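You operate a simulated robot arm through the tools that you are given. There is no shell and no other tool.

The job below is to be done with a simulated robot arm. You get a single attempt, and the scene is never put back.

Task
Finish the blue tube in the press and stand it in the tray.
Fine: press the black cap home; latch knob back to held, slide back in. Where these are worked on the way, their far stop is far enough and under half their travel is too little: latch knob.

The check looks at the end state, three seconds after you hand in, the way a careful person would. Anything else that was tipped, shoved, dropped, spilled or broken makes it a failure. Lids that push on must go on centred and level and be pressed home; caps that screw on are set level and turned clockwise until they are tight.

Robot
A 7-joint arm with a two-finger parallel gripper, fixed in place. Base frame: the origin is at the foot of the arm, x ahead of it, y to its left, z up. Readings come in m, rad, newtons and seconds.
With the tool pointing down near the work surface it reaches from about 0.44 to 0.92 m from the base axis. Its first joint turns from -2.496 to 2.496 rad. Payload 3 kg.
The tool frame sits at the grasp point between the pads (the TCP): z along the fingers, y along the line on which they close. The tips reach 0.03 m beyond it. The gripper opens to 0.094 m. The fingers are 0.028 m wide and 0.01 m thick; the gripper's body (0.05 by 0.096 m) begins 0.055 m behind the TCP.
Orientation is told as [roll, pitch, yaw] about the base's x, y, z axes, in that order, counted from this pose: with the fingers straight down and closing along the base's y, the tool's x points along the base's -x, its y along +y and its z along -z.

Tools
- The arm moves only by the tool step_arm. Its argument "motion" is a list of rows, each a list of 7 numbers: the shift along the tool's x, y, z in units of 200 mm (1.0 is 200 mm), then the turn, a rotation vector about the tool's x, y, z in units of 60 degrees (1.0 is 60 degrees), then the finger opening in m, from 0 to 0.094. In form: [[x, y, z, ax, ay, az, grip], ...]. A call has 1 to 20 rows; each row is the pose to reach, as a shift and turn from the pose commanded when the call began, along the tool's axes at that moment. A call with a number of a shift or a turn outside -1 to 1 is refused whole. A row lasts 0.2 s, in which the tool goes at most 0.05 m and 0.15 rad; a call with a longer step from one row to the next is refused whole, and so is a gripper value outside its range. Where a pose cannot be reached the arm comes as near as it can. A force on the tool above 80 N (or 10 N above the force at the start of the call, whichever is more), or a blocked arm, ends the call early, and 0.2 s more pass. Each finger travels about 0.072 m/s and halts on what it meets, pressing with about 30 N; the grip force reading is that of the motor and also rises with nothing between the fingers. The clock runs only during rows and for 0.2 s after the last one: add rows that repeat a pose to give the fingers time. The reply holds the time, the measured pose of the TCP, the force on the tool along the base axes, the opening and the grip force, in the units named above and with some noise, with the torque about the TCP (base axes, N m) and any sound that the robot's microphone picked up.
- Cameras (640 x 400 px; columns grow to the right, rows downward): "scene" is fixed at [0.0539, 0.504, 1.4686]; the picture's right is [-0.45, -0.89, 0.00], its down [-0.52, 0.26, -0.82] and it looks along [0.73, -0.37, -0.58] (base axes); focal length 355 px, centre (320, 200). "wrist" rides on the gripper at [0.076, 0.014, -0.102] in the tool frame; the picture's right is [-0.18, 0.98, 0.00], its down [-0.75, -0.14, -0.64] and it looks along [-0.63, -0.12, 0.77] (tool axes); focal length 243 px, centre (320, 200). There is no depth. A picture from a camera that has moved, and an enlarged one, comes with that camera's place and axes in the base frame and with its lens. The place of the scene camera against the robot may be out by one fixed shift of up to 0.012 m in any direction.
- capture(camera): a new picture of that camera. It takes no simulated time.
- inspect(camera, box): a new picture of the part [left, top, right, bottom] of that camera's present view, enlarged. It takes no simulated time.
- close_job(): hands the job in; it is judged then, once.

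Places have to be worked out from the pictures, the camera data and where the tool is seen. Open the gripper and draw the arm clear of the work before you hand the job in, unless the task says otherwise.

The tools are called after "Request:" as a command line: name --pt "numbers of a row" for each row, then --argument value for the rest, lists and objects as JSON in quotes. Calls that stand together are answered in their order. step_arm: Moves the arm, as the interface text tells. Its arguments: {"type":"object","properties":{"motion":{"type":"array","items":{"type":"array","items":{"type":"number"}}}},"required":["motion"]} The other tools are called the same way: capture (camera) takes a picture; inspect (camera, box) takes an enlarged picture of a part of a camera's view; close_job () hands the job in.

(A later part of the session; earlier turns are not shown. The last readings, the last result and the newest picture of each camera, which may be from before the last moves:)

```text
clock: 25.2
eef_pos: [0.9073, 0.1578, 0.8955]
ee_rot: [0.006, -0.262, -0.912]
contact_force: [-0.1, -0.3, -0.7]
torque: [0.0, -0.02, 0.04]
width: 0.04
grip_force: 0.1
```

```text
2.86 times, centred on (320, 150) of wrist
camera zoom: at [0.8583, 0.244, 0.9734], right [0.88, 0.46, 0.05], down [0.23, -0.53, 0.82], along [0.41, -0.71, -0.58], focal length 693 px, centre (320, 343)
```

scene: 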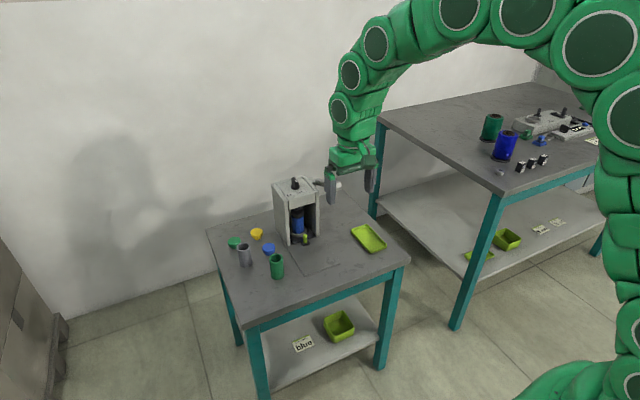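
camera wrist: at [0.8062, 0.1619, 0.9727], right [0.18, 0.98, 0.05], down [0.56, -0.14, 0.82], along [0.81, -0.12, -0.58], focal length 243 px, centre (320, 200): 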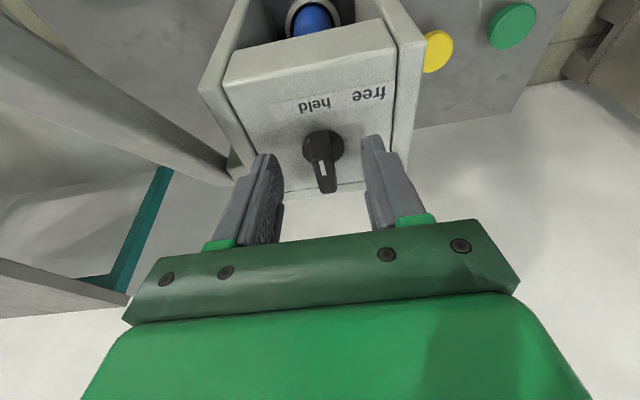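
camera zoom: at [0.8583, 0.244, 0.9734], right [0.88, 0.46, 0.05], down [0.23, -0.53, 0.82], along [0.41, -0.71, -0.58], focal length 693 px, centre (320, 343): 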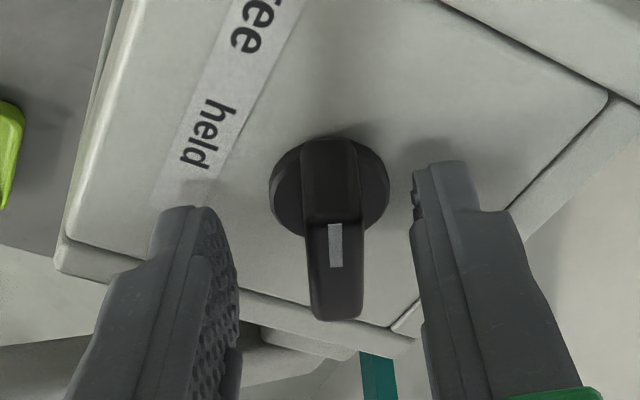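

The pointer now stands at about 45–47°, on "free", and the tool overshot it slightly – that was the stop. I lift straight up, back off and turn the yaw back.

Request:
step_arm --pt "-0.052 0 -0.193 0 0 0 0.04" --pt "-0.1035 0 -0.3864 0 0 0 0.04" --pt "-0.066 -0.06 -0.396 -0.032 0 -0.12 0.04" --pt "-0.03 -0.12 -0.406 -0.064 0 -0.239 0.04" --pt "0.008 -0.18 -0.416 -0.096 0 -0.359 0.04" --pt "0.045 -0.24 -0.426 -0.128 0 -0.478 0.04" --pt "0.08 -0.3 -0.436 -0.16 0 -0.598 0.04" --pt "0.12 -0.36 -0.446 -0.192 0 -0.717 0.04" --pt "0.1545 -0.4255 -0.4555 -0.2245 0 -0.837 0.04" --pt "0.1545 -0.4255 -0.4555 -0.2245 0 -0.837 0.04"

Request:
inspect --camera "scene" --box '[265, 160, 345, 210]'

Request:
capture --camera "wrist"

```text
clock: 27.4
eef_pos: [0.8104, 0.1474, 0.9742]
ee_rot: [0.001, -0.266, -0.001]
contact_force: [0.0, 1.1, -0.4]
torque: [0.01, 0.0, -0.02]
width: 0.0401
grip_force: 0.1
```

```text
8.00 times, centred on (305, 185) of scene
camera zoom: at [0.0539, 0.504, 1.4686], right [-0.45, -0.89, 0.0], down [-0.52, 0.26, -0.82], along [0.73, -0.37, -0.58], focal length 2837 px, centre (440, 320)
```

zoom: 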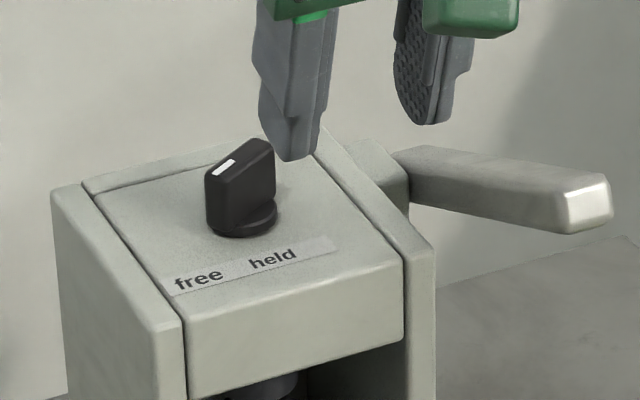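

```text
taken
camera wrist: at [0.7095, 0.161, 1.0528], right [0.18, 0.98, 0.05], down [0.56, -0.14, 0.82], along [0.81, -0.12, -0.57], focal length 243 px, centre (320, 200)
```

wrist: 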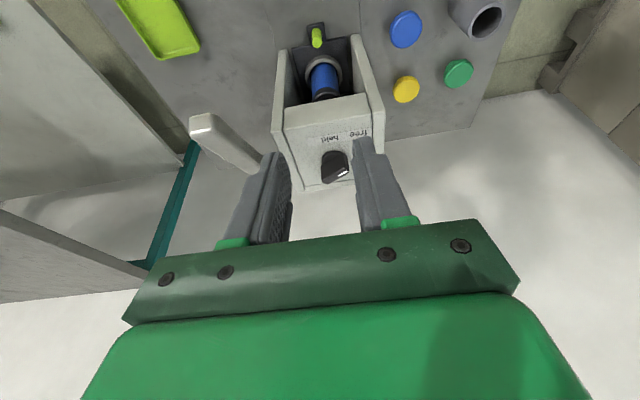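

The knob is at free (even past the label, at its stop). Now I set the tool vertical in front of the press to measure the slide's peg.

Request:
step_arm --pt "0.11 0 0.12 0 0.06 0 0.04" --pt "0.22 0 0.25 0 0.12 0 0.04" --pt "0.33 0 0.37 0 0.19 0 0.04" --pt "0.447 0 0.5 0 0.254 0 0.04" --pt "0.447 0 0.5 0 0.254 0 0.04"

Request:
capture --camera "wrist"

Request:
inspect --camera "wrist" --box '[250, 60, 410, 200]'

Request:
inspect --camera "scene" --box '[265, 190, 345, 260]'

```text
clock: 28.6
eef_pos: [0.7513, 0.149, 0.8563]
ee_rot: [0.003, -0.001, -0.003]
contact_force: [0.5, 0.7, 0.4]
torque: [0.0, 0.02, -0.02]
width: 0.0402
grip_force: 0.2
```

```text
taken
camera wrist: at [0.6746, 0.1634, 0.9577], right [0.19, 0.98, 0.0], down [0.75, -0.14, 0.64], along [0.63, -0.12, -0.77], focal length 243 px, centre (320, 200)
```

wrist: 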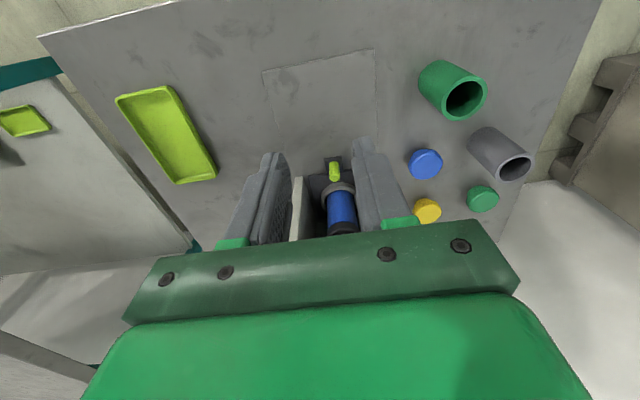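

```text
2.86 times, centred on (330, 130) of wrist
camera zoom: at [0.6746, 0.1634, 0.9577], right [0.19, 0.98, 0.0], down [0.75, -0.14, 0.64], along [0.63, -0.12, -0.77], focal length 693 px, centre (291, 400)
```

zoom: 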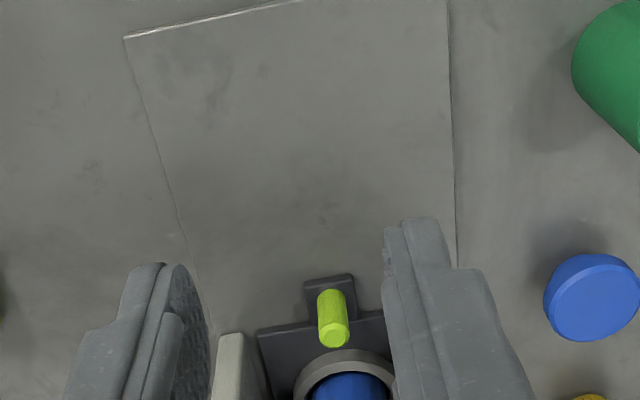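

```text
5.71 times, centred on (305, 225) of scene
camera zoom: at [0.0539, 0.504, 1.4686], right [-0.45, -0.89, 0.0], down [-0.52, 0.26, -0.82], along [0.73, -0.37, -0.58], focal length 2026 px, centre (406, 57)
```

zoom: 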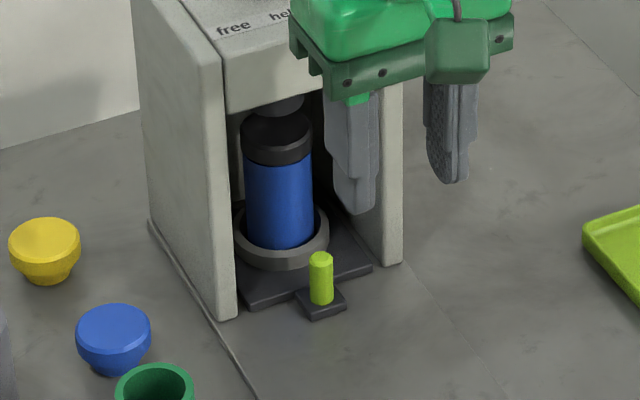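

The peg sits about at (0.857, 0.149), z 0.652–0.69, only ~12 mm in front of the press walls, so I'll grip it with a 20° forward tilt to keep the gripper body clear. I approach to a pre-grasp pose first.

Request:
step_arm --pt "-0.08 0 0.12 0 -0.11 0 0.04" --pt "-0.16 0 0.25 0 -0.22 0 0.04" --pt "-0.245 0 0.38 0 -0.333 0 0.04" --pt "-0.245 0 0.38 0 -0.333 0 0.04"

Request:
capture --camera "wrist"

Request:
inspect --camera "wrist" --box '[250, 60, 410, 200]'

Request:
inspect --camera "scene" --box '[265, 190, 345, 260]'

```text
clock: 29.6
eef_pos: [0.7978, 0.1489, 0.7797]
ee_rot: [0.001, -0.35, -0.002]
contact_force: [0.3, 0.0, 0.1]
torque: [-0.01, 0.0, -0.03]
width: 0.0399
grip_force: 0.0
```

```text
taken
camera wrist: at [0.692, 0.1625, 0.8489], right [0.18, 0.98, 0.07], down [0.49, -0.14, 0.86], along [0.86, -0.12, -0.5], focal length 243 px, centre (320, 200)
```

wrist: 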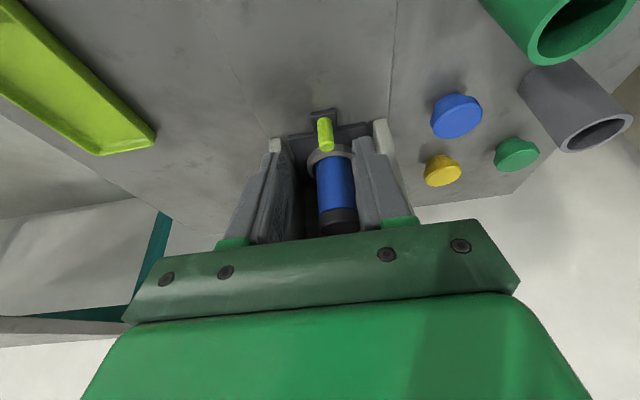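

```text
2.86 times, centred on (330, 130) of wrist
camera zoom: at [0.692, 0.1625, 0.8489], right [0.18, 0.98, 0.07], down [0.49, -0.14, 0.86], along [0.86, -0.12, -0.5], focal length 693 px, centre (291, 400)
```

zoom: 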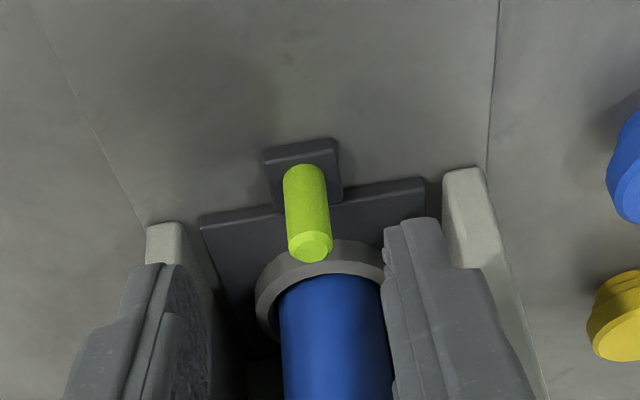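

```text
5.71 times, centred on (305, 225) of scene
camera zoom: at [0.0539, 0.504, 1.4686], right [-0.45, -0.89, 0.0], down [-0.52, 0.26, -0.82], along [0.73, -0.37, -0.58], focal length 2026 px, centre (406, 57)
```

zoom: 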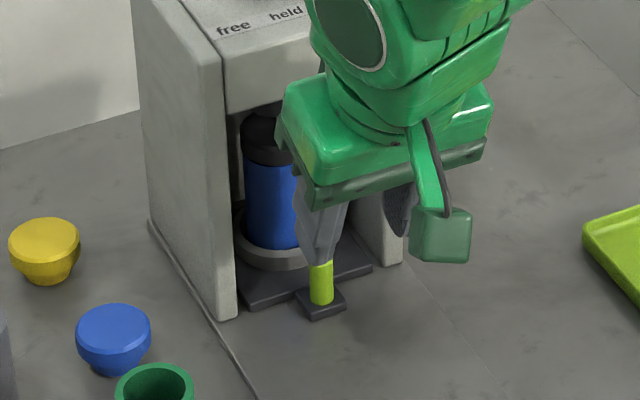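

Refined: peg top at (0.853, 0.149, 0.70). I slide the open fingers around it with the tilted tool.

Request:
step_arm --pt "-0.025 0 0.11 0 0 0 0.04" --pt "-0.05 0 0.22 0 0 0 0.04" --pt "-0.075 0 0.33 0 0 0 0.04" --pt "-0.101 0 0.44 0 0 0 0.04" --pt "-0.101 0 0.44 0 0 0 0.04"

Request:
capture --camera "wrist"

Request:
inspect --camera "scene" --box '[265, 190, 345, 260]'

```text
clock: 30.8
eef_pos: [0.85, 0.1486, 0.7014]
ee_rot: [0.002, -0.349, -0.001]
contact_force: [-0.4, 1.0, 0.0]
torque: [-0.01, 0.01, -0.02]
width: 0.0398
grip_force: 0.1
```

```text
taken
camera wrist: at [0.743, 0.1621, 0.7712], right [0.17, 0.98, 0.06], down [0.49, -0.14, 0.86], along [0.86, -0.12, -0.5], focal length 243 px, centre (320, 200)
```

wrist: 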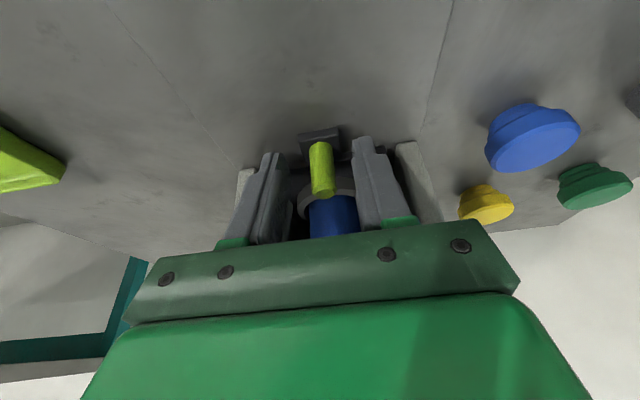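

```text
5.71 times, centred on (305, 225) of scene
camera zoom: at [0.0539, 0.504, 1.4686], right [-0.45, -0.89, 0.0], down [-0.52, 0.26, -0.82], along [0.73, -0.37, -0.58], focal length 2026 px, centre (406, 57)
```

zoom: 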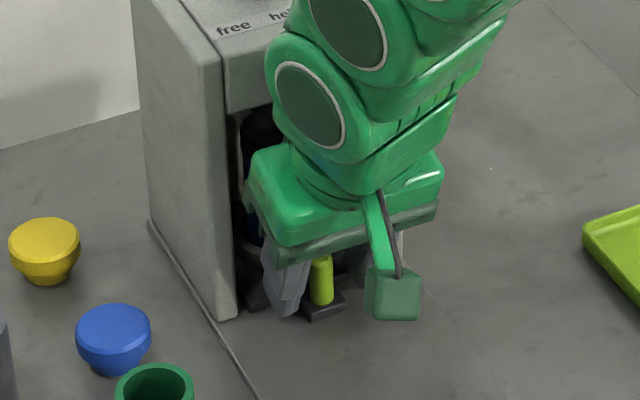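

The peg is centred between the pads; I close on it.

Request:
step_arm --pt "0 0 0 0 0 0 0.02" --pt "0 0 0 0 0 0 0.0" --pt "0 0 0 0 0 0 0.0" --pt "0 0 0 0 0 0 0.0"

```text
clock: 31.8
eef_pos: [0.8499, 0.1504, 0.7024]
ee_rot: [0.002, -0.351, -0.001]
contact_force: [1.0, 32.8, -6.9]
torque: [0.97, -0.14, 0.05]
width: 0.0237
grip_force: 45.0
```

Width stopped at 24 mm, wider than the peg (~14 mm) – perhaps the tips caught the tab beneath. I look.

Request:
inspect --camera "wrist" --box '[250, 100, 410, 240]'

Request:
inspect --camera "scene" --box '[285, 210, 335, 255]'

```text
2.86 times, centred on (330, 170) of wrist
camera zoom: at [0.7427, 0.1638, 0.7713], right [0.17, 0.98, 0.06], down [0.49, -0.14, 0.86], along [0.86, -0.12, -0.5], focal length 693 px, centre (291, 286)
```

zoom: 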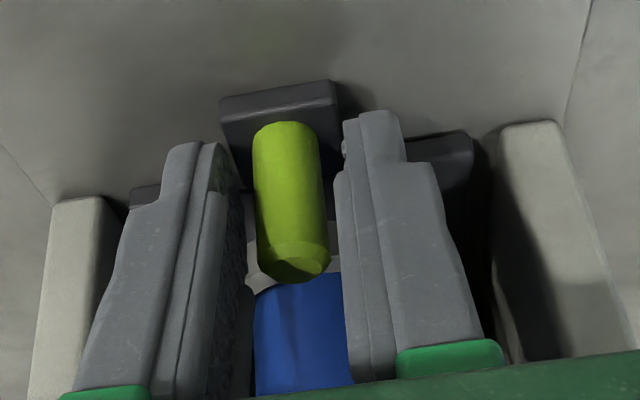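

```text
8.89 times, centred on (310, 232) of scene
camera zoom: at [0.0539, 0.504, 1.4686], right [-0.45, -0.89, 0.0], down [-0.52, 0.26, -0.82], along [0.73, -0.37, -0.58], focal length 3152 px, centre (409, -89)
```

zoom: 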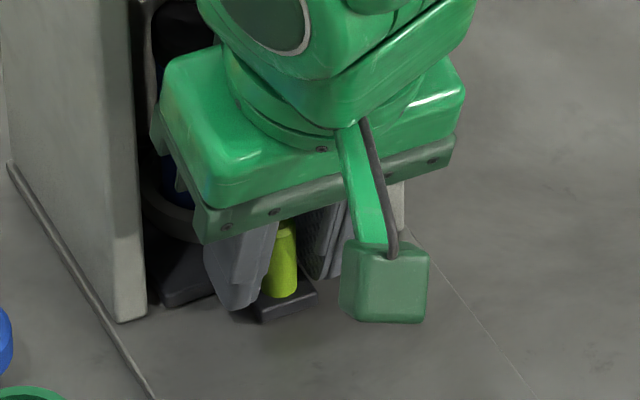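

The tips are pinching the tab rather than the peg; I open, rise 9 mm and grip the peg itself.

Request:
step_arm --pt "0 0 0 0 0 0 0.04" --pt "0 0.005 0 0 0 0 0.04" --pt "-0.0154 0.005 -0.0423 0 0 0 0.04" --pt "-0.0154 0.005 -0.0423 0 0 0 0.02" --pt "-0.0154 0.005 -0.0423 0 0 0 0.0" --pt "-0.0154 0.005 -0.0423 0 0 0 0.0" --pt "-0.0154 0.005 -0.0423 0 0 0 0.0"

Request:
inspect --camera "wrist" --box '[250, 100, 410, 240]'

```text
clock: 33.4
eef_pos: [0.8486, 0.1502, 0.71]
ee_rot: [0.0, -0.35, -0.002]
contact_force: [-0.1, 8.9, 4.3]
torque: [-0.4, 0.11, 0.04]
width: 0.0135
grip_force: 45.5
```

```text
2.86 times, centred on (330, 170) of wrist
camera zoom: at [0.7422, 0.164, 0.7808], right [0.17, 0.98, 0.06], down [0.49, -0.14, 0.86], along [0.86, -0.12, -0.5], focal length 693 px, centre (291, 286)
```

zoom: 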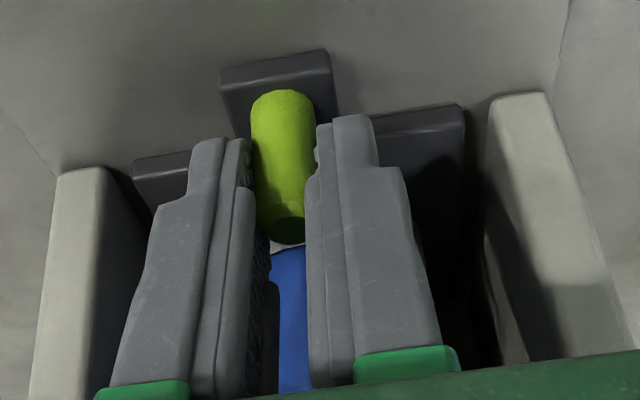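

Peg gripped (13.5 mm). I pull the slide straight toward the robot in 10 mm steps.

Request:
step_arm --pt "0.0235 0 -0.0086 0 0 0 0.0" --pt "0.047 0 -0.0172 0 0 0 0.0" --pt "0.094 0 -0.0343 0 0 0 0.0" --pt "0.141 0 -0.0515 0 0 0 0.0" --pt "0.188 0 -0.0686 0 0 0 0.0"

Request:
inspect --camera "scene" --box '[265, 190, 345, 260]'

Request:
capture --camera "wrist"

```text
clock: 34.6
eef_pos: [0.8052, 0.1504, 0.7114]
ee_rot: [0.002, -0.347, -0.002]
contact_force: [-0.6, 36.9, -7.0]
torque: [0.31, -0.2, 0.09]
width: 0.0133
grip_force: 45.2
```

```text
5.71 times, centred on (305, 225) of scene
camera zoom: at [0.0539, 0.504, 1.4686], right [-0.45, -0.89, 0.0], down [-0.52, 0.26, -0.82], along [0.73, -0.37, -0.58], focal length 2026 px, centre (406, 57)
```

zoom: 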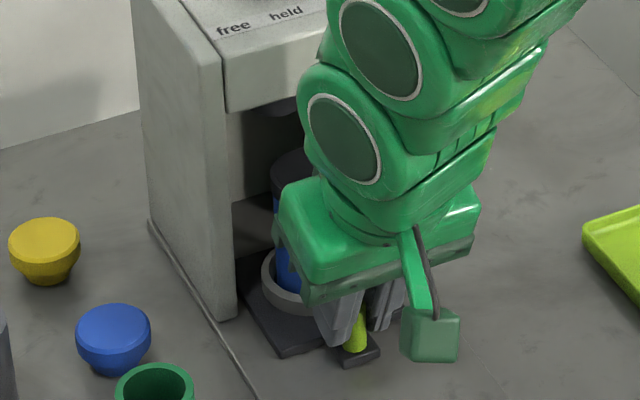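

```text
taken
camera wrist: at [0.6989, 0.164, 0.7811], right [0.17, 0.98, 0.06], down [0.49, -0.14, 0.86], along [0.85, -0.12, -0.51], focal length 243 px, centre (320, 200)
```

wrist: 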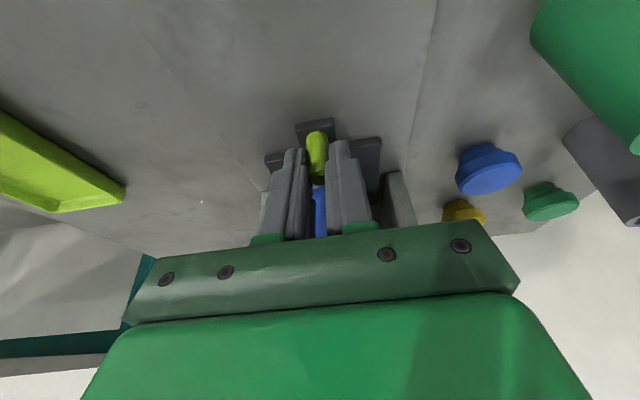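

The slide moves out smoothly; the +37 N side force suggests its track drifts a little to +y, so I add a small y correction and keep pulling.

Request:
step_arm --pt "0.0 0.006 0 0 0 0 0.0" --pt "0.047 0.01 -0.0172 0 0 0 0.0" --pt "0.094 0.013 -0.0343 0 0 0 0.0" --pt "0.141 0.016 -0.0515 0 0 0 0.0" --pt "0.188 0.018 -0.0686 0 0 0 0.0"

Request:
inspect --camera "scene" --box '[265, 190, 345, 260]'

```text
clock: 35.8
eef_pos: [0.7659, 0.1516, 0.7111]
ee_rot: [0.003, -0.35, -0.007]
contact_force: [1.3, -42.3, 12.7]
torque: [-1.62, 0.45, -0.18]
width: 0.013
grip_force: 45.5
```

```text
5.71 times, centred on (305, 225) of scene
camera zoom: at [0.0539, 0.504, 1.4686], right [-0.45, -0.89, 0.0], down [-0.52, 0.26, -0.82], along [0.73, -0.37, -0.58], focal length 2026 px, centre (406, 57)
```

zoom: 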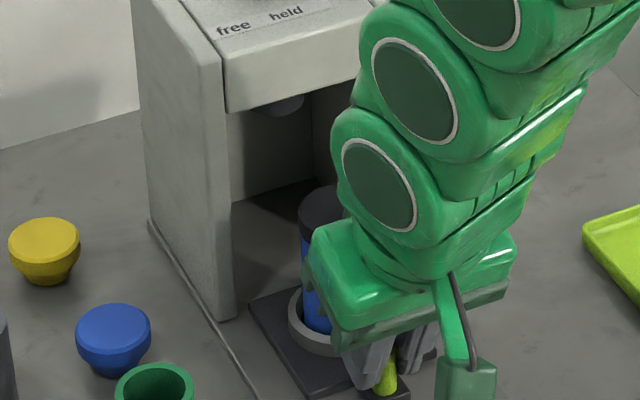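

Slight overcorrection (-42 N); I take back half of it and continue pulling until the slide's stop.

Request:
step_arm --pt "0.0 -0.009 0 0 0 0 0.0" --pt "0.0235 -0.009 -0.0086 0 0 0 0.0" --pt "0.047 -0.009 -0.0172 0 0 0 0.0" --pt "0.0705 -0.009 -0.0257 0 0 0 0.0" --pt "0.094 -0.009 -0.0343 0 0 0 0.0" --pt "0.1175 -0.009 -0.0429 0 0 0 0.0" --pt "0.141 -0.009 -0.0515 0 0 0 0.0"

Request:
inspect --camera "scene" --box '[265, 190, 345, 260]'

```text
clock: 37.4
eef_pos: [0.7379, 0.1503, 0.7123]
ee_rot: [0.001, -0.35, -0.002]
contact_force: [0.9, -58.8, 19.4]
torque: [-2.04, 0.26, -0.19]
width: 0.0133
grip_force: 44.7
```

```text
5.71 times, centred on (305, 225) of scene
camera zoom: at [0.0539, 0.504, 1.4686], right [-0.45, -0.89, 0.0], down [-0.52, 0.26, -0.82], along [0.73, -0.37, -0.58], focal length 2026 px, centre (406, 57)
```

zoom: 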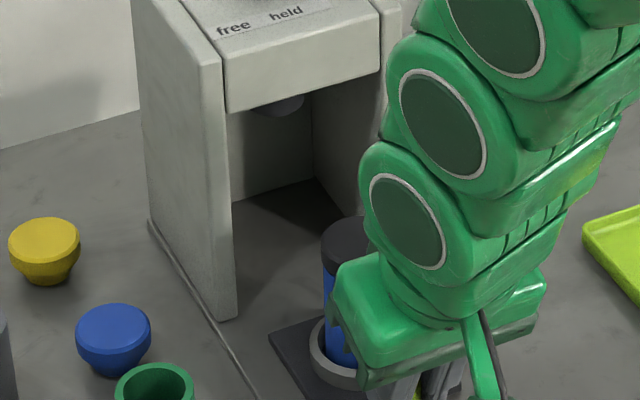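

The slide is out ~0.11 m and the tube is clear of the press, so that is enough. I relieve the side force a little and release the peg, then rise.

Request:
step_arm --pt "0.0 -0.007 0 0 0 0 0.0" --pt "0.0 -0.014 0 0 0 0 0.0" --pt "0.0 -0.014 0 0 0 0 0.0"

```text
clock: 38.2
eef_pos: [0.7372, 0.1497, 0.7125]
ee_rot: [0.001, -0.351, -0.002]
contact_force: [-0.6, -11.4, 8.5]
torque: [-0.88, 0.45, -0.05]
width: 0.0136
grip_force: 44.9
```

Side force is down to 11 N. I open the fingers and back out along the finger axis.

Request:
step_arm --pt "0 0 0 0 0 0 0.03" --pt "0 0 0 0 0 0 0.04" --pt "0 0 -0.15 0 0 0 0.04" --pt "0 0 -0.35 0 0 0 0.04" --pt "0 0 -0.55 0 0 0 0.04" --pt "0 0 -0.75 0 0 0 0.04" --pt "0 0 -0.75 0 0 0 0.06"

Request:
capture --camera "wrist"

Request:
inspect --camera "scene" --box '[265, 170, 385, 280]'

```text
clock: 39.8
eef_pos: [0.688, 0.1517, 0.8525]
ee_rot: [0.002, -0.351, -0.002]
contact_force: [0.7, 0.0, -0.1]
torque: [0.01, 0.01, 0.01]
width: 0.06
grip_force: 0.1
```

```text
taken
camera wrist: at [0.5804, 0.1654, 0.9208], right [0.17, 0.98, 0.06], down [0.49, -0.14, 0.86], along [0.86, -0.12, -0.5], focal length 243 px, centre (320, 200)
```

wrist: 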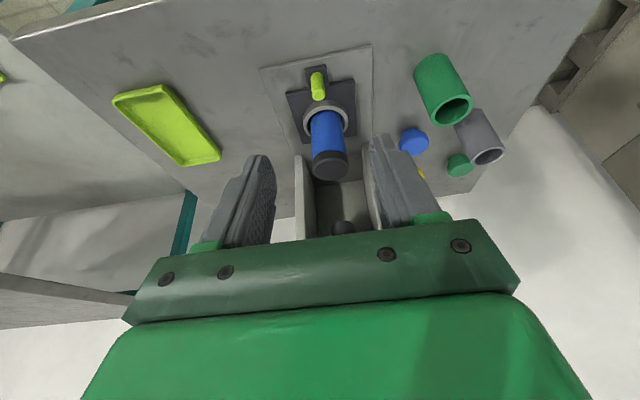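

```text
3.64 times, centred on (325, 225) of scene
camera zoom: at [0.0539, 0.504, 1.4686], right [-0.45, -0.89, 0.0], down [-0.52, 0.26, -0.82], along [0.73, -0.37, -0.58], focal length 1290 px, centre (302, 109)
```

zoom: 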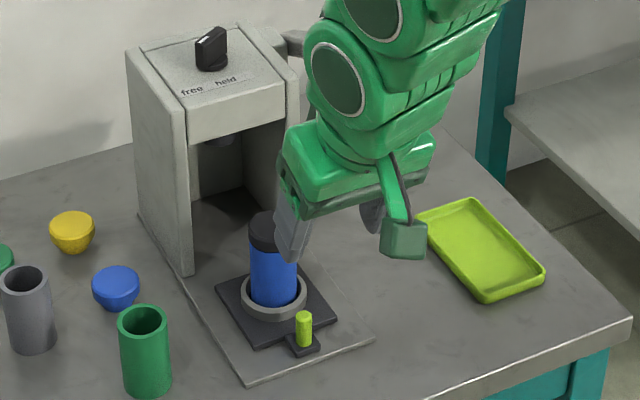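

The slide is out with the tube standing free and the knob at free. I set the tool vertical and measure the tube more closely.

Request:
step_arm --pt "-0.05 0 0.02 0 0.11 0 0.07" --pt "-0.1 0 0.035 0 0.22 0 0.08" --pt "-0.141 0 0.0515 0 0.335 0 0.08" --pt "-0.141 0 0.0515 0 0.335 0 0.08"

Request:
capture --camera "wrist"

Request:
inspect --camera "wrist" --box '[240, 90, 400, 230]'

Request:
inspect --camera "scene" --box '[275, 210, 355, 280]'

```text
clock: 40.8
eef_pos: [0.7167, 0.1489, 0.853]
ee_rot: [0.002, 0.001, -0.002]
contact_force: [0.8, 0.0, -0.5]
torque: [0.01, 0.0, 0.0]
width: 0.0802
grip_force: 0.1
```

```text
taken
camera wrist: at [0.6402, 0.1627, 0.9549], right [0.19, 0.98, 0.0], down [0.75, -0.14, 0.64], along [0.63, -0.12, -0.77], focal length 243 px, centre (320, 200)
```

wrist: 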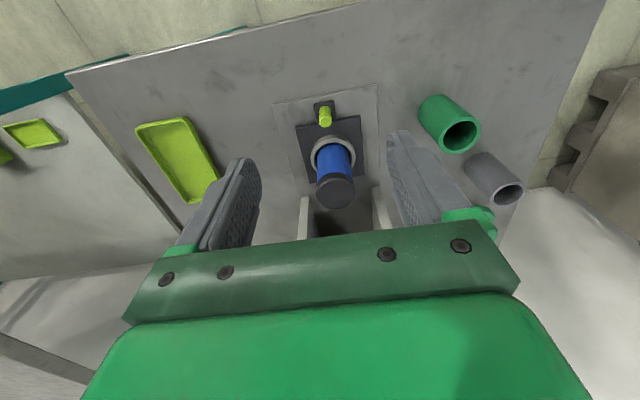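

```text
2.86 times, centred on (320, 160) of wrist
camera zoom: at [0.6402, 0.1627, 0.9549], right [0.19, 0.98, 0.0], down [0.75, -0.14, 0.64], along [0.63, -0.12, -0.77], focal length 693 px, centre (320, 314)
```

zoom: 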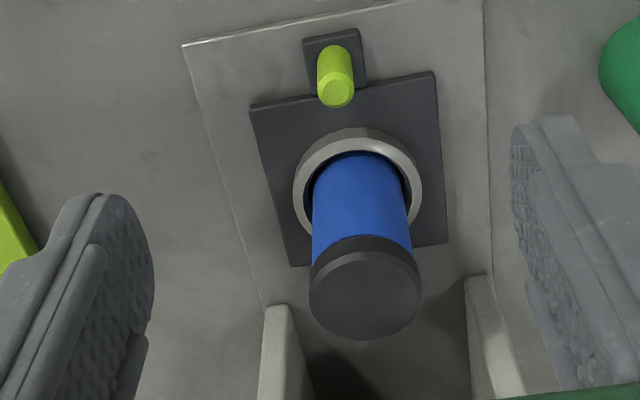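

```text
5.71 times, centred on (315, 245) of scene
camera zoom: at [0.0539, 0.504, 1.4686], right [-0.45, -0.89, 0.0], down [-0.52, 0.26, -0.82], along [0.73, -0.37, -0.58], focal length 2026 px, centre (349, -57)
```

zoom: 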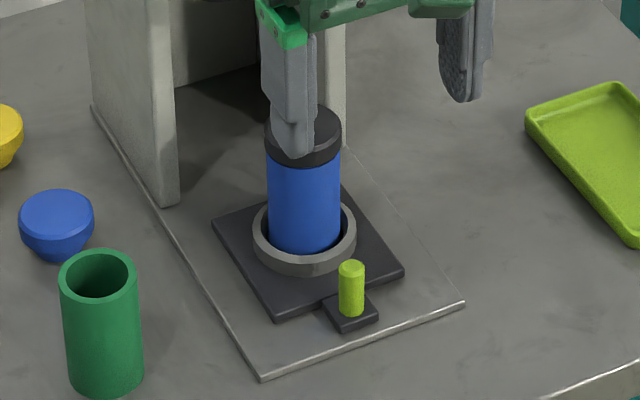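

Cap top is at (0.806, 0.149, 0.745), tube diameter ≈ 0.041. I move above it and descend with fingers open to 0.08.

Request:
step_arm --pt "-0.15 0 0 0 0 0 0.08" --pt "-0.3 0 0 0 0 0 0.08" --pt "-0.4465 0.002 0 0 0 0 0.08" --pt "-0.4465 0.002 0.15 0 0 0 0.08" --pt "-0.4465 0.002 0.3 0 0 0 0.08" --pt "-0.4465 0.002 0.45 0 0 0 0.08" --pt "-0.4465 0.002 0.55 0 0 0 0.08" --pt "-0.4465 0.002 0.62 0 0 0 0.08" --pt "-0.4465 0.002 0.67 0 0 0 0.08" --pt "-0.4465 0.002 0.67 0 0 0 0.08"

Request:
capture --camera "wrist"

Request:
inspect --camera "scene" --box '[275, 210, 355, 280]'

```text
clock: 43.0
eef_pos: [0.8047, 0.1479, 0.717]
ee_rot: [0.001, 0.0, -0.001]
contact_force: [-0.6, 0.0, -0.9]
torque: [0.0, 0.0, 0.03]
width: 0.0801
grip_force: 0.2
```

```text
taken
camera wrist: at [0.7285, 0.1619, 0.8194], right [0.19, 0.98, 0.0], down [0.75, -0.14, 0.64], along [0.63, -0.12, -0.77], focal length 243 px, centre (320, 200)
```

wrist: 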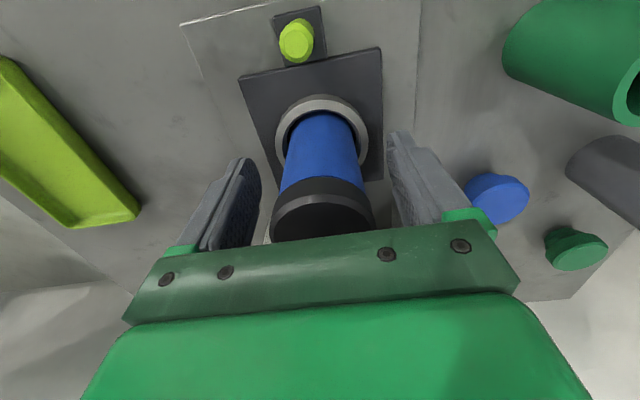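

```text
5.71 times, centred on (315, 245) of scene
camera zoom: at [0.0539, 0.504, 1.4686], right [-0.45, -0.89, 0.0], down [-0.52, 0.26, -0.82], along [0.73, -0.37, -0.58], focal length 2026 px, centre (349, -57)
```

zoom: 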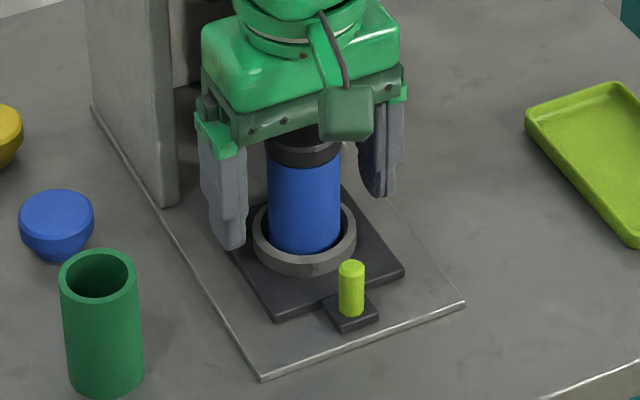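

The tube is centred between the fingers; I close on it.

Request:
step_arm --pt "0 0 0 0 0 0 0.06" --pt "0 0 0 0 0 0 0.045" --pt "0 0 0 0 0 0 0.03" --pt "0 0 0 0 0 0 0.03" --pt "0 0 0 0 0 0 0.03"

Request:
capture --camera "wrist"

```text
clock: 44.2
eef_pos: [0.8043, 0.1467, 0.7175]
ee_rot: [0.001, 0.0, -0.002]
contact_force: [-0.8, 0.0, -0.2]
torque: [-0.02, 0.01, -0.03]
width: 0.0429
grip_force: 29.8
```

```text
taken
camera wrist: at [0.7286, 0.1619, 0.8193], right [0.19, 0.98, 0.0], down [0.75, -0.14, 0.64], along [0.63, -0.12, -0.77], focal length 243 px, centre (320, 200)
```

wrist: 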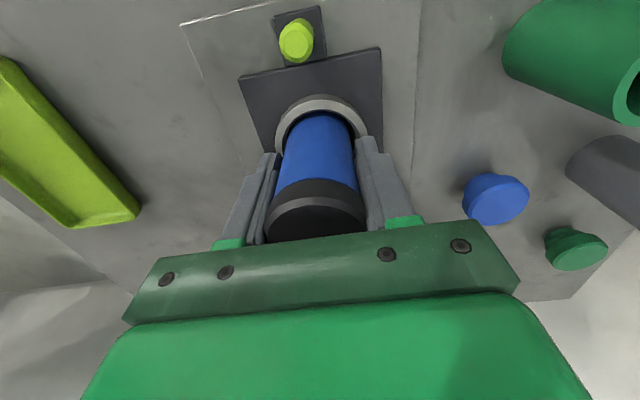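

Tube gripped at 43 mm. I lift it straight up first, then check it hangs upright and the slide stays.

Request:
step_arm --pt "0 0 -0.05 0 0 0 0.03" --pt "0 0 -0.1 0 0 0 0.03" --pt "0 0 -0.2 0 0 0 0.03" --pt "0 0 -0.3 0 0 0 0.03" --pt "0 0 -0.4 0 0 0 0.03" --pt "0 0 -0.5 0 0 0 0.03" --pt "0.15 0 -0.6 0 0 0 0.03" --pt "0.3 0 -0.65 0 0 0 0.03" --pt "0.45 0 -0.65 0 0 0 0.03" --pt "0.55 0 -0.65 0 0 0 0.03" --pt "0.55 0 -0.65 0 0 0 0.03"

Request:
capture --camera "wrist"

Request:
inspect --camera "scene" --box '[255, 140, 415, 280]'

```text
clock: 46.6
eef_pos: [0.6905, 0.1467, 0.8511]
ee_rot: [0.001, 0.003, -0.002]
contact_force: [0.2, 0.1, 0.0]
torque: [-0.01, -0.01, 0.0]
width: 0.0421
grip_force: 29.8
```

```text
taken
camera wrist: at [0.6149, 0.1602, 0.9528], right [0.19, 0.98, 0.0], down [0.75, -0.14, 0.64], along [0.63, -0.12, -0.77], focal length 243 px, centre (320, 200)
```

wrist: 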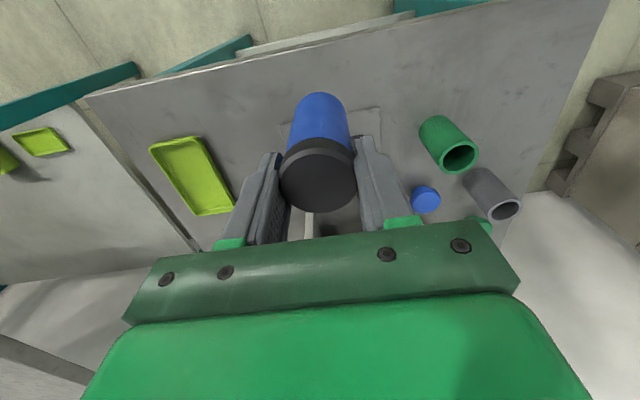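

```text
2.86 times, centred on (335, 210) of scene
camera zoom: at [0.0539, 0.504, 1.4686], right [-0.45, -0.89, 0.0], down [-0.52, 0.26, -0.82], along [0.73, -0.37, -0.58], focal length 1013 px, centre (277, 171)
```

zoom: 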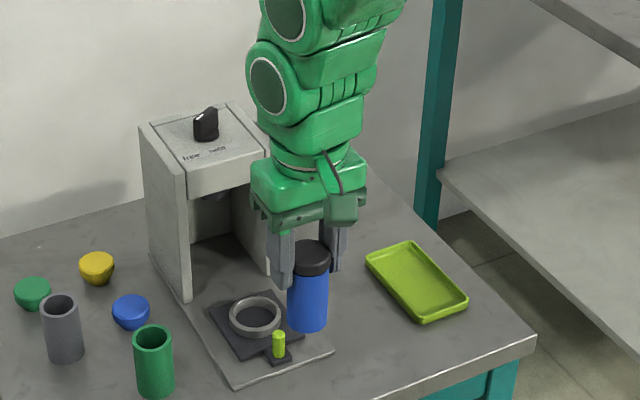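

The tube hangs upright, but it appears to have slipped down in the grip by ~25–30 mm. I command a firmer closure and hold briefly to see whether it is stable.

Request:
step_arm --pt "0 0 0 0 0 0 0.0" --pt "0 0 0 0 0 0 0.0"

Request:
inspect --camera "wrist" --box '[240, 80, 400, 240]'

Request:
inspect --camera "scene" --box '[295, 180, 365, 240]'

```text
clock: 47.2
eef_pos: [0.6913, 0.146, 0.8522]
ee_rot: [0.001, 0.0, -0.004]
contact_force: [0.3, -0.1, -0.6]
torque: [0.03, 0.0, 0.01]
width: 0.0418
grip_force: 30.0
```

```text
2.50 times, centred on (320, 160) of wrist
camera zoom: at [0.6152, 0.1601, 0.9527], right [0.19, 0.98, 0.0], down [0.75, -0.14, 0.64], along [0.63, -0.12, -0.77], focal length 606 px, centre (320, 300)
```

zoom: 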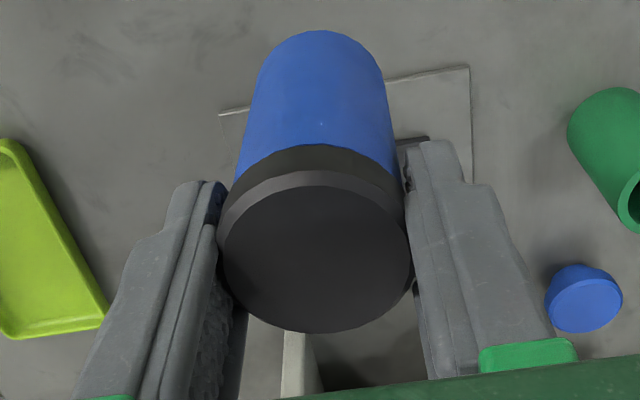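

```text
6.67 times, centred on (330, 210) of scene
camera zoom: at [0.0539, 0.504, 1.4686], right [-0.45, -0.89, 0.0], down [-0.52, 0.26, -0.82], along [0.73, -0.37, -0.58], focal length 2364 px, centre (253, 133)
```

zoom: 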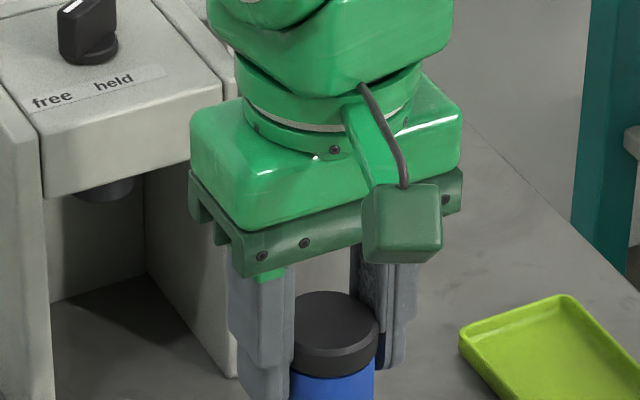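

The grip is stable now with the tube level (held around its cap). I carry it gently toward -y at low speed, staying in front of the lever, and look at the tray.

Request:
step_arm --pt "0 -0.02 0 0 0 0 0.0" --pt "0 -0.06 0 0 0 0 0.0" --pt "0 -0.12 0 0 0 0 0.0" --pt "0 -0.18 0 0 0 0 0.0" --pt "0 -0.24 0 0 0 0 0.0" --pt "0 -0.3 0 0 0 0 0.0" --pt "0 -0.36 0 0 0 0 0.0" --pt "0 -0.42 0 0 0 0 0.0" --pt "0 -0.48 0 0 0 0 0.0" --pt "0 -0.54 0 0 0 0 0.0" --pt "0 -0.6 0 0 0 0 0.0" --pt "0 -0.66 0 0 0 0 0.0" --pt "0 -0.72 0 0 0 0 0.0" --pt "0 -0.78 0 0 0 0 0.0" --pt "0 -0.83 0 0 0 0 0.0" --pt "0 -0.87 0 0 0 0 0.0" --pt "0 -0.9 0 0 0 0 0.0"

Request:
capture --camera "wrist"

Request:
inspect --camera "scene" --box '[295, 160, 435, 280]'

```text
clock: 50.8
eef_pos: [0.6937, -0.0315, 0.8499]
ee_rot: [0.0, 0.0, -0.001]
contact_force: [-0.4, 0.2, -0.3]
torque: [-0.01, 0.0, -0.01]
width: 0.0416
grip_force: 30.5
```

```text
taken
camera wrist: at [0.6182, -0.0171, 0.9505], right [0.19, 0.98, 0.0], down [0.75, -0.14, 0.64], along [0.63, -0.12, -0.77], focal length 243 px, centre (320, 200)
```

wrist: 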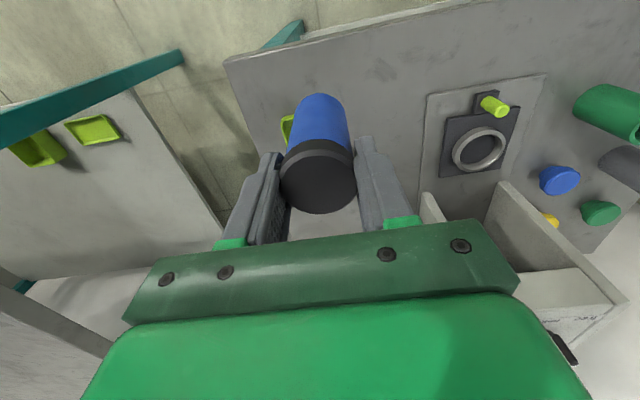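

```text
3.33 times, centred on (365, 220) of scene
camera zoom: at [0.0539, 0.504, 1.4686], right [-0.45, -0.89, 0.0], down [-0.52, 0.26, -0.82], along [0.73, -0.37, -0.58], focal length 1182 px, centre (170, 133)
```

zoom: 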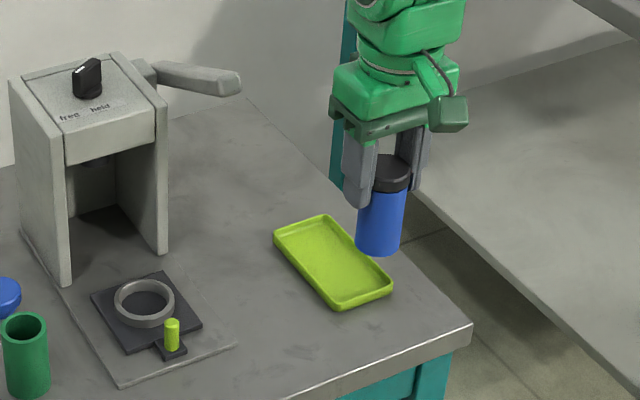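

Tray measured: x 0.72–0.845, y −0.086…−0.019, centre (0.783, −0.053), table z ≈ 0.657. I move the tube gently over the tray centre.

Request:
step_arm --pt "-0.03 -0.01 0 0 0 0 0.0" --pt "-0.08 -0.02 0 0 0 0 0.0" --pt "-0.14 -0.035 0 0 0 0 0.0" --pt "-0.2 -0.05 0 0 0 0 0.0" --pt "-0.26 -0.065 0 0 0 0 0.0" --pt "-0.32 -0.08 0 0 0 0 0.0" --pt "-0.38 -0.095 0 0 0 0 0.0" --pt "-0.42 -0.105 0 0 0 0 0.0" --pt "-0.44 -0.1075 0 0 0 0 0.0" --pt "-0.44 -0.1075 0 0 0 0 0.0"

Request:
capture --camera "wrist"

Request:
inspect --camera "scene" --box '[305, 160, 435, 270]'

```text
clock: 53.0
eef_pos: [0.7824, -0.0536, 0.8489]
ee_rot: [0.002, 0.0, -0.002]
contact_force: [0.6, -0.8, -0.8]
torque: [0.03, -0.03, 0.01]
width: 0.0416
grip_force: 29.9
```

```text
taken
camera wrist: at [0.7062, -0.0389, 0.9508], right [0.19, 0.98, 0.0], down [0.75, -0.14, 0.64], along [0.63, -0.12, -0.77], focal length 243 px, centre (320, 200)
```

wrist: 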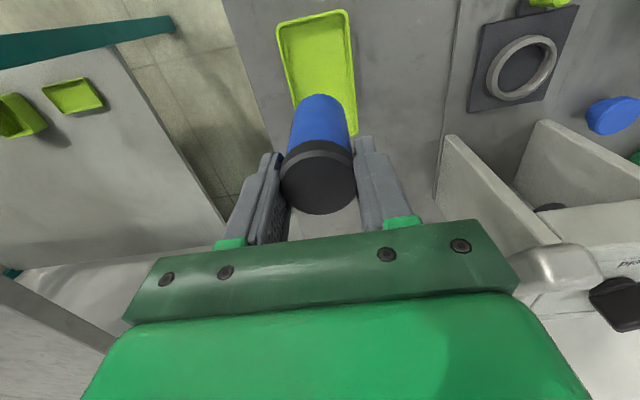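

```text
3.64 times, centred on (370, 215) of scene
camera zoom: at [0.0539, 0.504, 1.4686], right [-0.45, -0.89, 0.0], down [-0.52, 0.26, -0.82], along [0.73, -0.37, -0.58], focal length 1290 px, centre (138, 146)
```

zoom: 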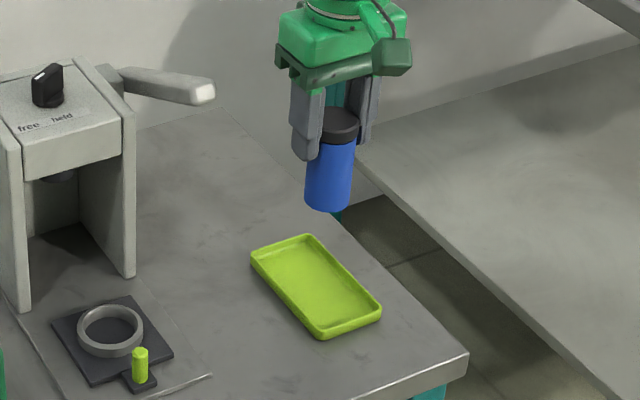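

The tray centre line comes out at y ≈ −0.051 and the tube bottom about 82 mm below the TCP. I descend to just above the tray floor.

Request:
step_arm --pt "0 0.012 0.03 0 0 0 0.0" --pt "0 0.012 0.08 0 0 0 0.0" --pt "0 0.012 0.14 0 0 0 0.0" --pt "0 0.012 0.2 0 0 0 0.0" --pt "0 0.012 0.26 0 0 0 0.0" --pt "0 0.012 0.32 0 0 0 0.0" --pt "0 0.012 0.37 0 0 0 0.0" --pt "0 0.012 0.4 0 0 0 0.0" --pt "0 0.012 0.415 0 0 0 0.0" --pt "0 0.012 0.415 0 0 0 0.0"

Request:
capture --camera "wrist"

Request:
inspect --camera "scene" --box '[325, 180, 405, 260]'

```text
clock: 55.2
eef_pos: [0.7837, -0.0502, 0.7644]
ee_rot: [0.002, -0.001, -0.002]
contact_force: [0.3, 0.1, -0.5]
torque: [-0.04, 0.02, -0.03]
width: 0.041
grip_force: 29.7
```

```text
taken
camera wrist: at [0.7072, -0.0365, 0.8673], right [0.19, 0.98, 0.0], down [0.75, -0.14, 0.64], along [0.63, -0.12, -0.77], focal length 243 px, centre (320, 200)
```

wrist: 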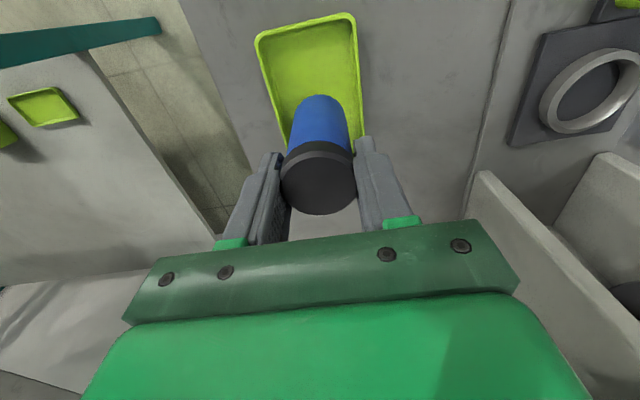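

```text
5.00 times, centred on (365, 220) of scene
camera zoom: at [0.0539, 0.504, 1.4686], right [-0.45, -0.89, 0.0], down [-0.52, 0.26, -0.82], along [0.73, -0.37, -0.58], focal length 1773 px, centre (95, 100)
```

zoom: 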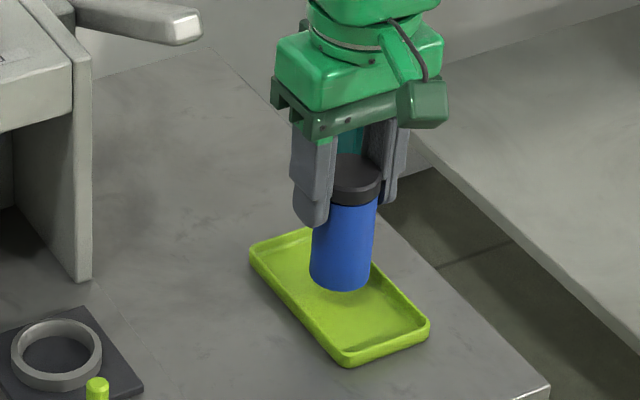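

The tube hovers centrally over the tray. I lower in 2 mm steps, watching for contact force.

Request:
step_arm --pt "0 0 0.01 0 0 0 0.0" --pt "0 0 0.02 0 0 0 0.0" --pt "0 0 0.03 0 0 0 0.0" --pt "0 0 0.04 0 0 0 0.0" --pt "0 0 0.05 0 0 0 0.0" --pt "0 0 0.05 0 0 0 0.0"

Request:
inspect --camera "scene" --box '[325, 180, 405, 260]'

```text
clock: 56.6
eef_pos: [0.7822, -0.051, 0.7552]
ee_rot: [0.001, 0.001, -0.003]
contact_force: [0.3, -0.2, -1.2]
torque: [-0.01, 0.01, 0.01]
width: 0.041
grip_force: 30.2
```

```text
5.00 times, centred on (365, 220) of scene
camera zoom: at [0.0539, 0.504, 1.4686], right [-0.45, -0.89, 0.0], down [-0.52, 0.26, -0.82], along [0.73, -0.37, -0.58], focal length 1773 px, centre (95, 100)
```

zoom: 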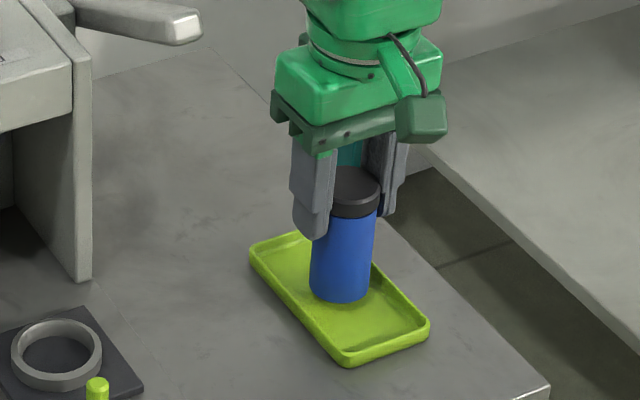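

Still ~10 mm to go by projection. I continue lowering with finer steps near contact.

Request:
step_arm --pt "0 0 0.01 0 0 0 0.0" --pt "0 0 0.02 0 0 0 0.0" --pt "0 0 0.03 0 0 0 0.0" --pt "0 0 0.035 0 0 0 0.0" --pt "0 0 0.04 0 0 0 0.0" --pt "0 0 0.04 0 0 0 0.0"

Request:
inspect --camera "scene" --box '[325, 180, 405, 260]'

```text
clock: 58.0
eef_pos: [0.7835, -0.0507, 0.7482]
ee_rot: [0.004, -0.001, -0.002]
contact_force: [-0.2, -0.3, -0.4]
torque: [0.01, 0.01, 0.0]
width: 0.0407
grip_force: 30.0
```

```text
5.00 times, centred on (365, 220) of scene
camera zoom: at [0.0539, 0.504, 1.4686], right [-0.45, -0.89, 0.0], down [-0.52, 0.26, -0.82], along [0.73, -0.37, -0.58], focal length 1773 px, centre (95, 100)
```

zoom: 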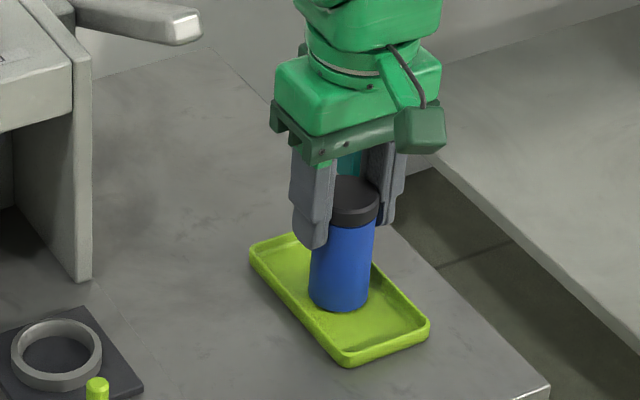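

No contact yet; I go on in 1 mm steps.

Request:
step_arm --pt "0 0 0.005 0 0 0 0.0" --pt "0 0 0.01 0 0 0 0.0" --pt "0 0 0.015 0 0 0 0.0" --pt "0 0 0.02 0 0 0 0.0" --pt "0 0 0.025 0 0 0 0.0" --pt "0 0 0.025 0 0 0 0.0"

Request:
inspect --camera "scene" --box '[325, 180, 405, 260]'

```text
clock: 59.4
eef_pos: [0.7829, -0.0513, 0.7436]
ee_rot: [0.003, -0.001, -0.003]
contact_force: [-5.0, -1.1, 28.7]
torque: [-0.12, 0.01, 0.01]
width: 0.0408
grip_force: 29.9
```

```text
5.00 times, centred on (365, 220) of scene
camera zoom: at [0.0539, 0.504, 1.4686], right [-0.45, -0.89, 0.0], down [-0.52, 0.26, -0.82], along [0.73, -0.37, -0.58], focal length 1773 px, centre (95, 100)
```

zoom: 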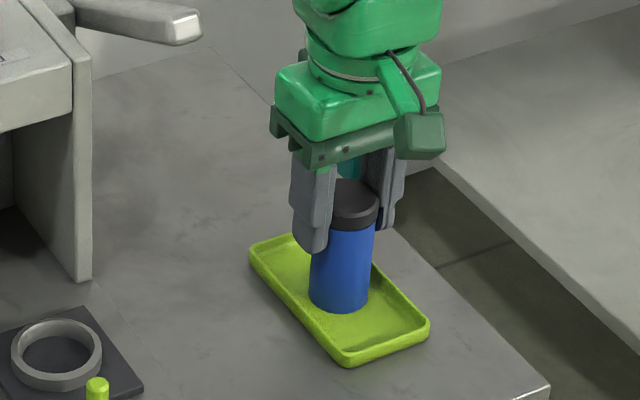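

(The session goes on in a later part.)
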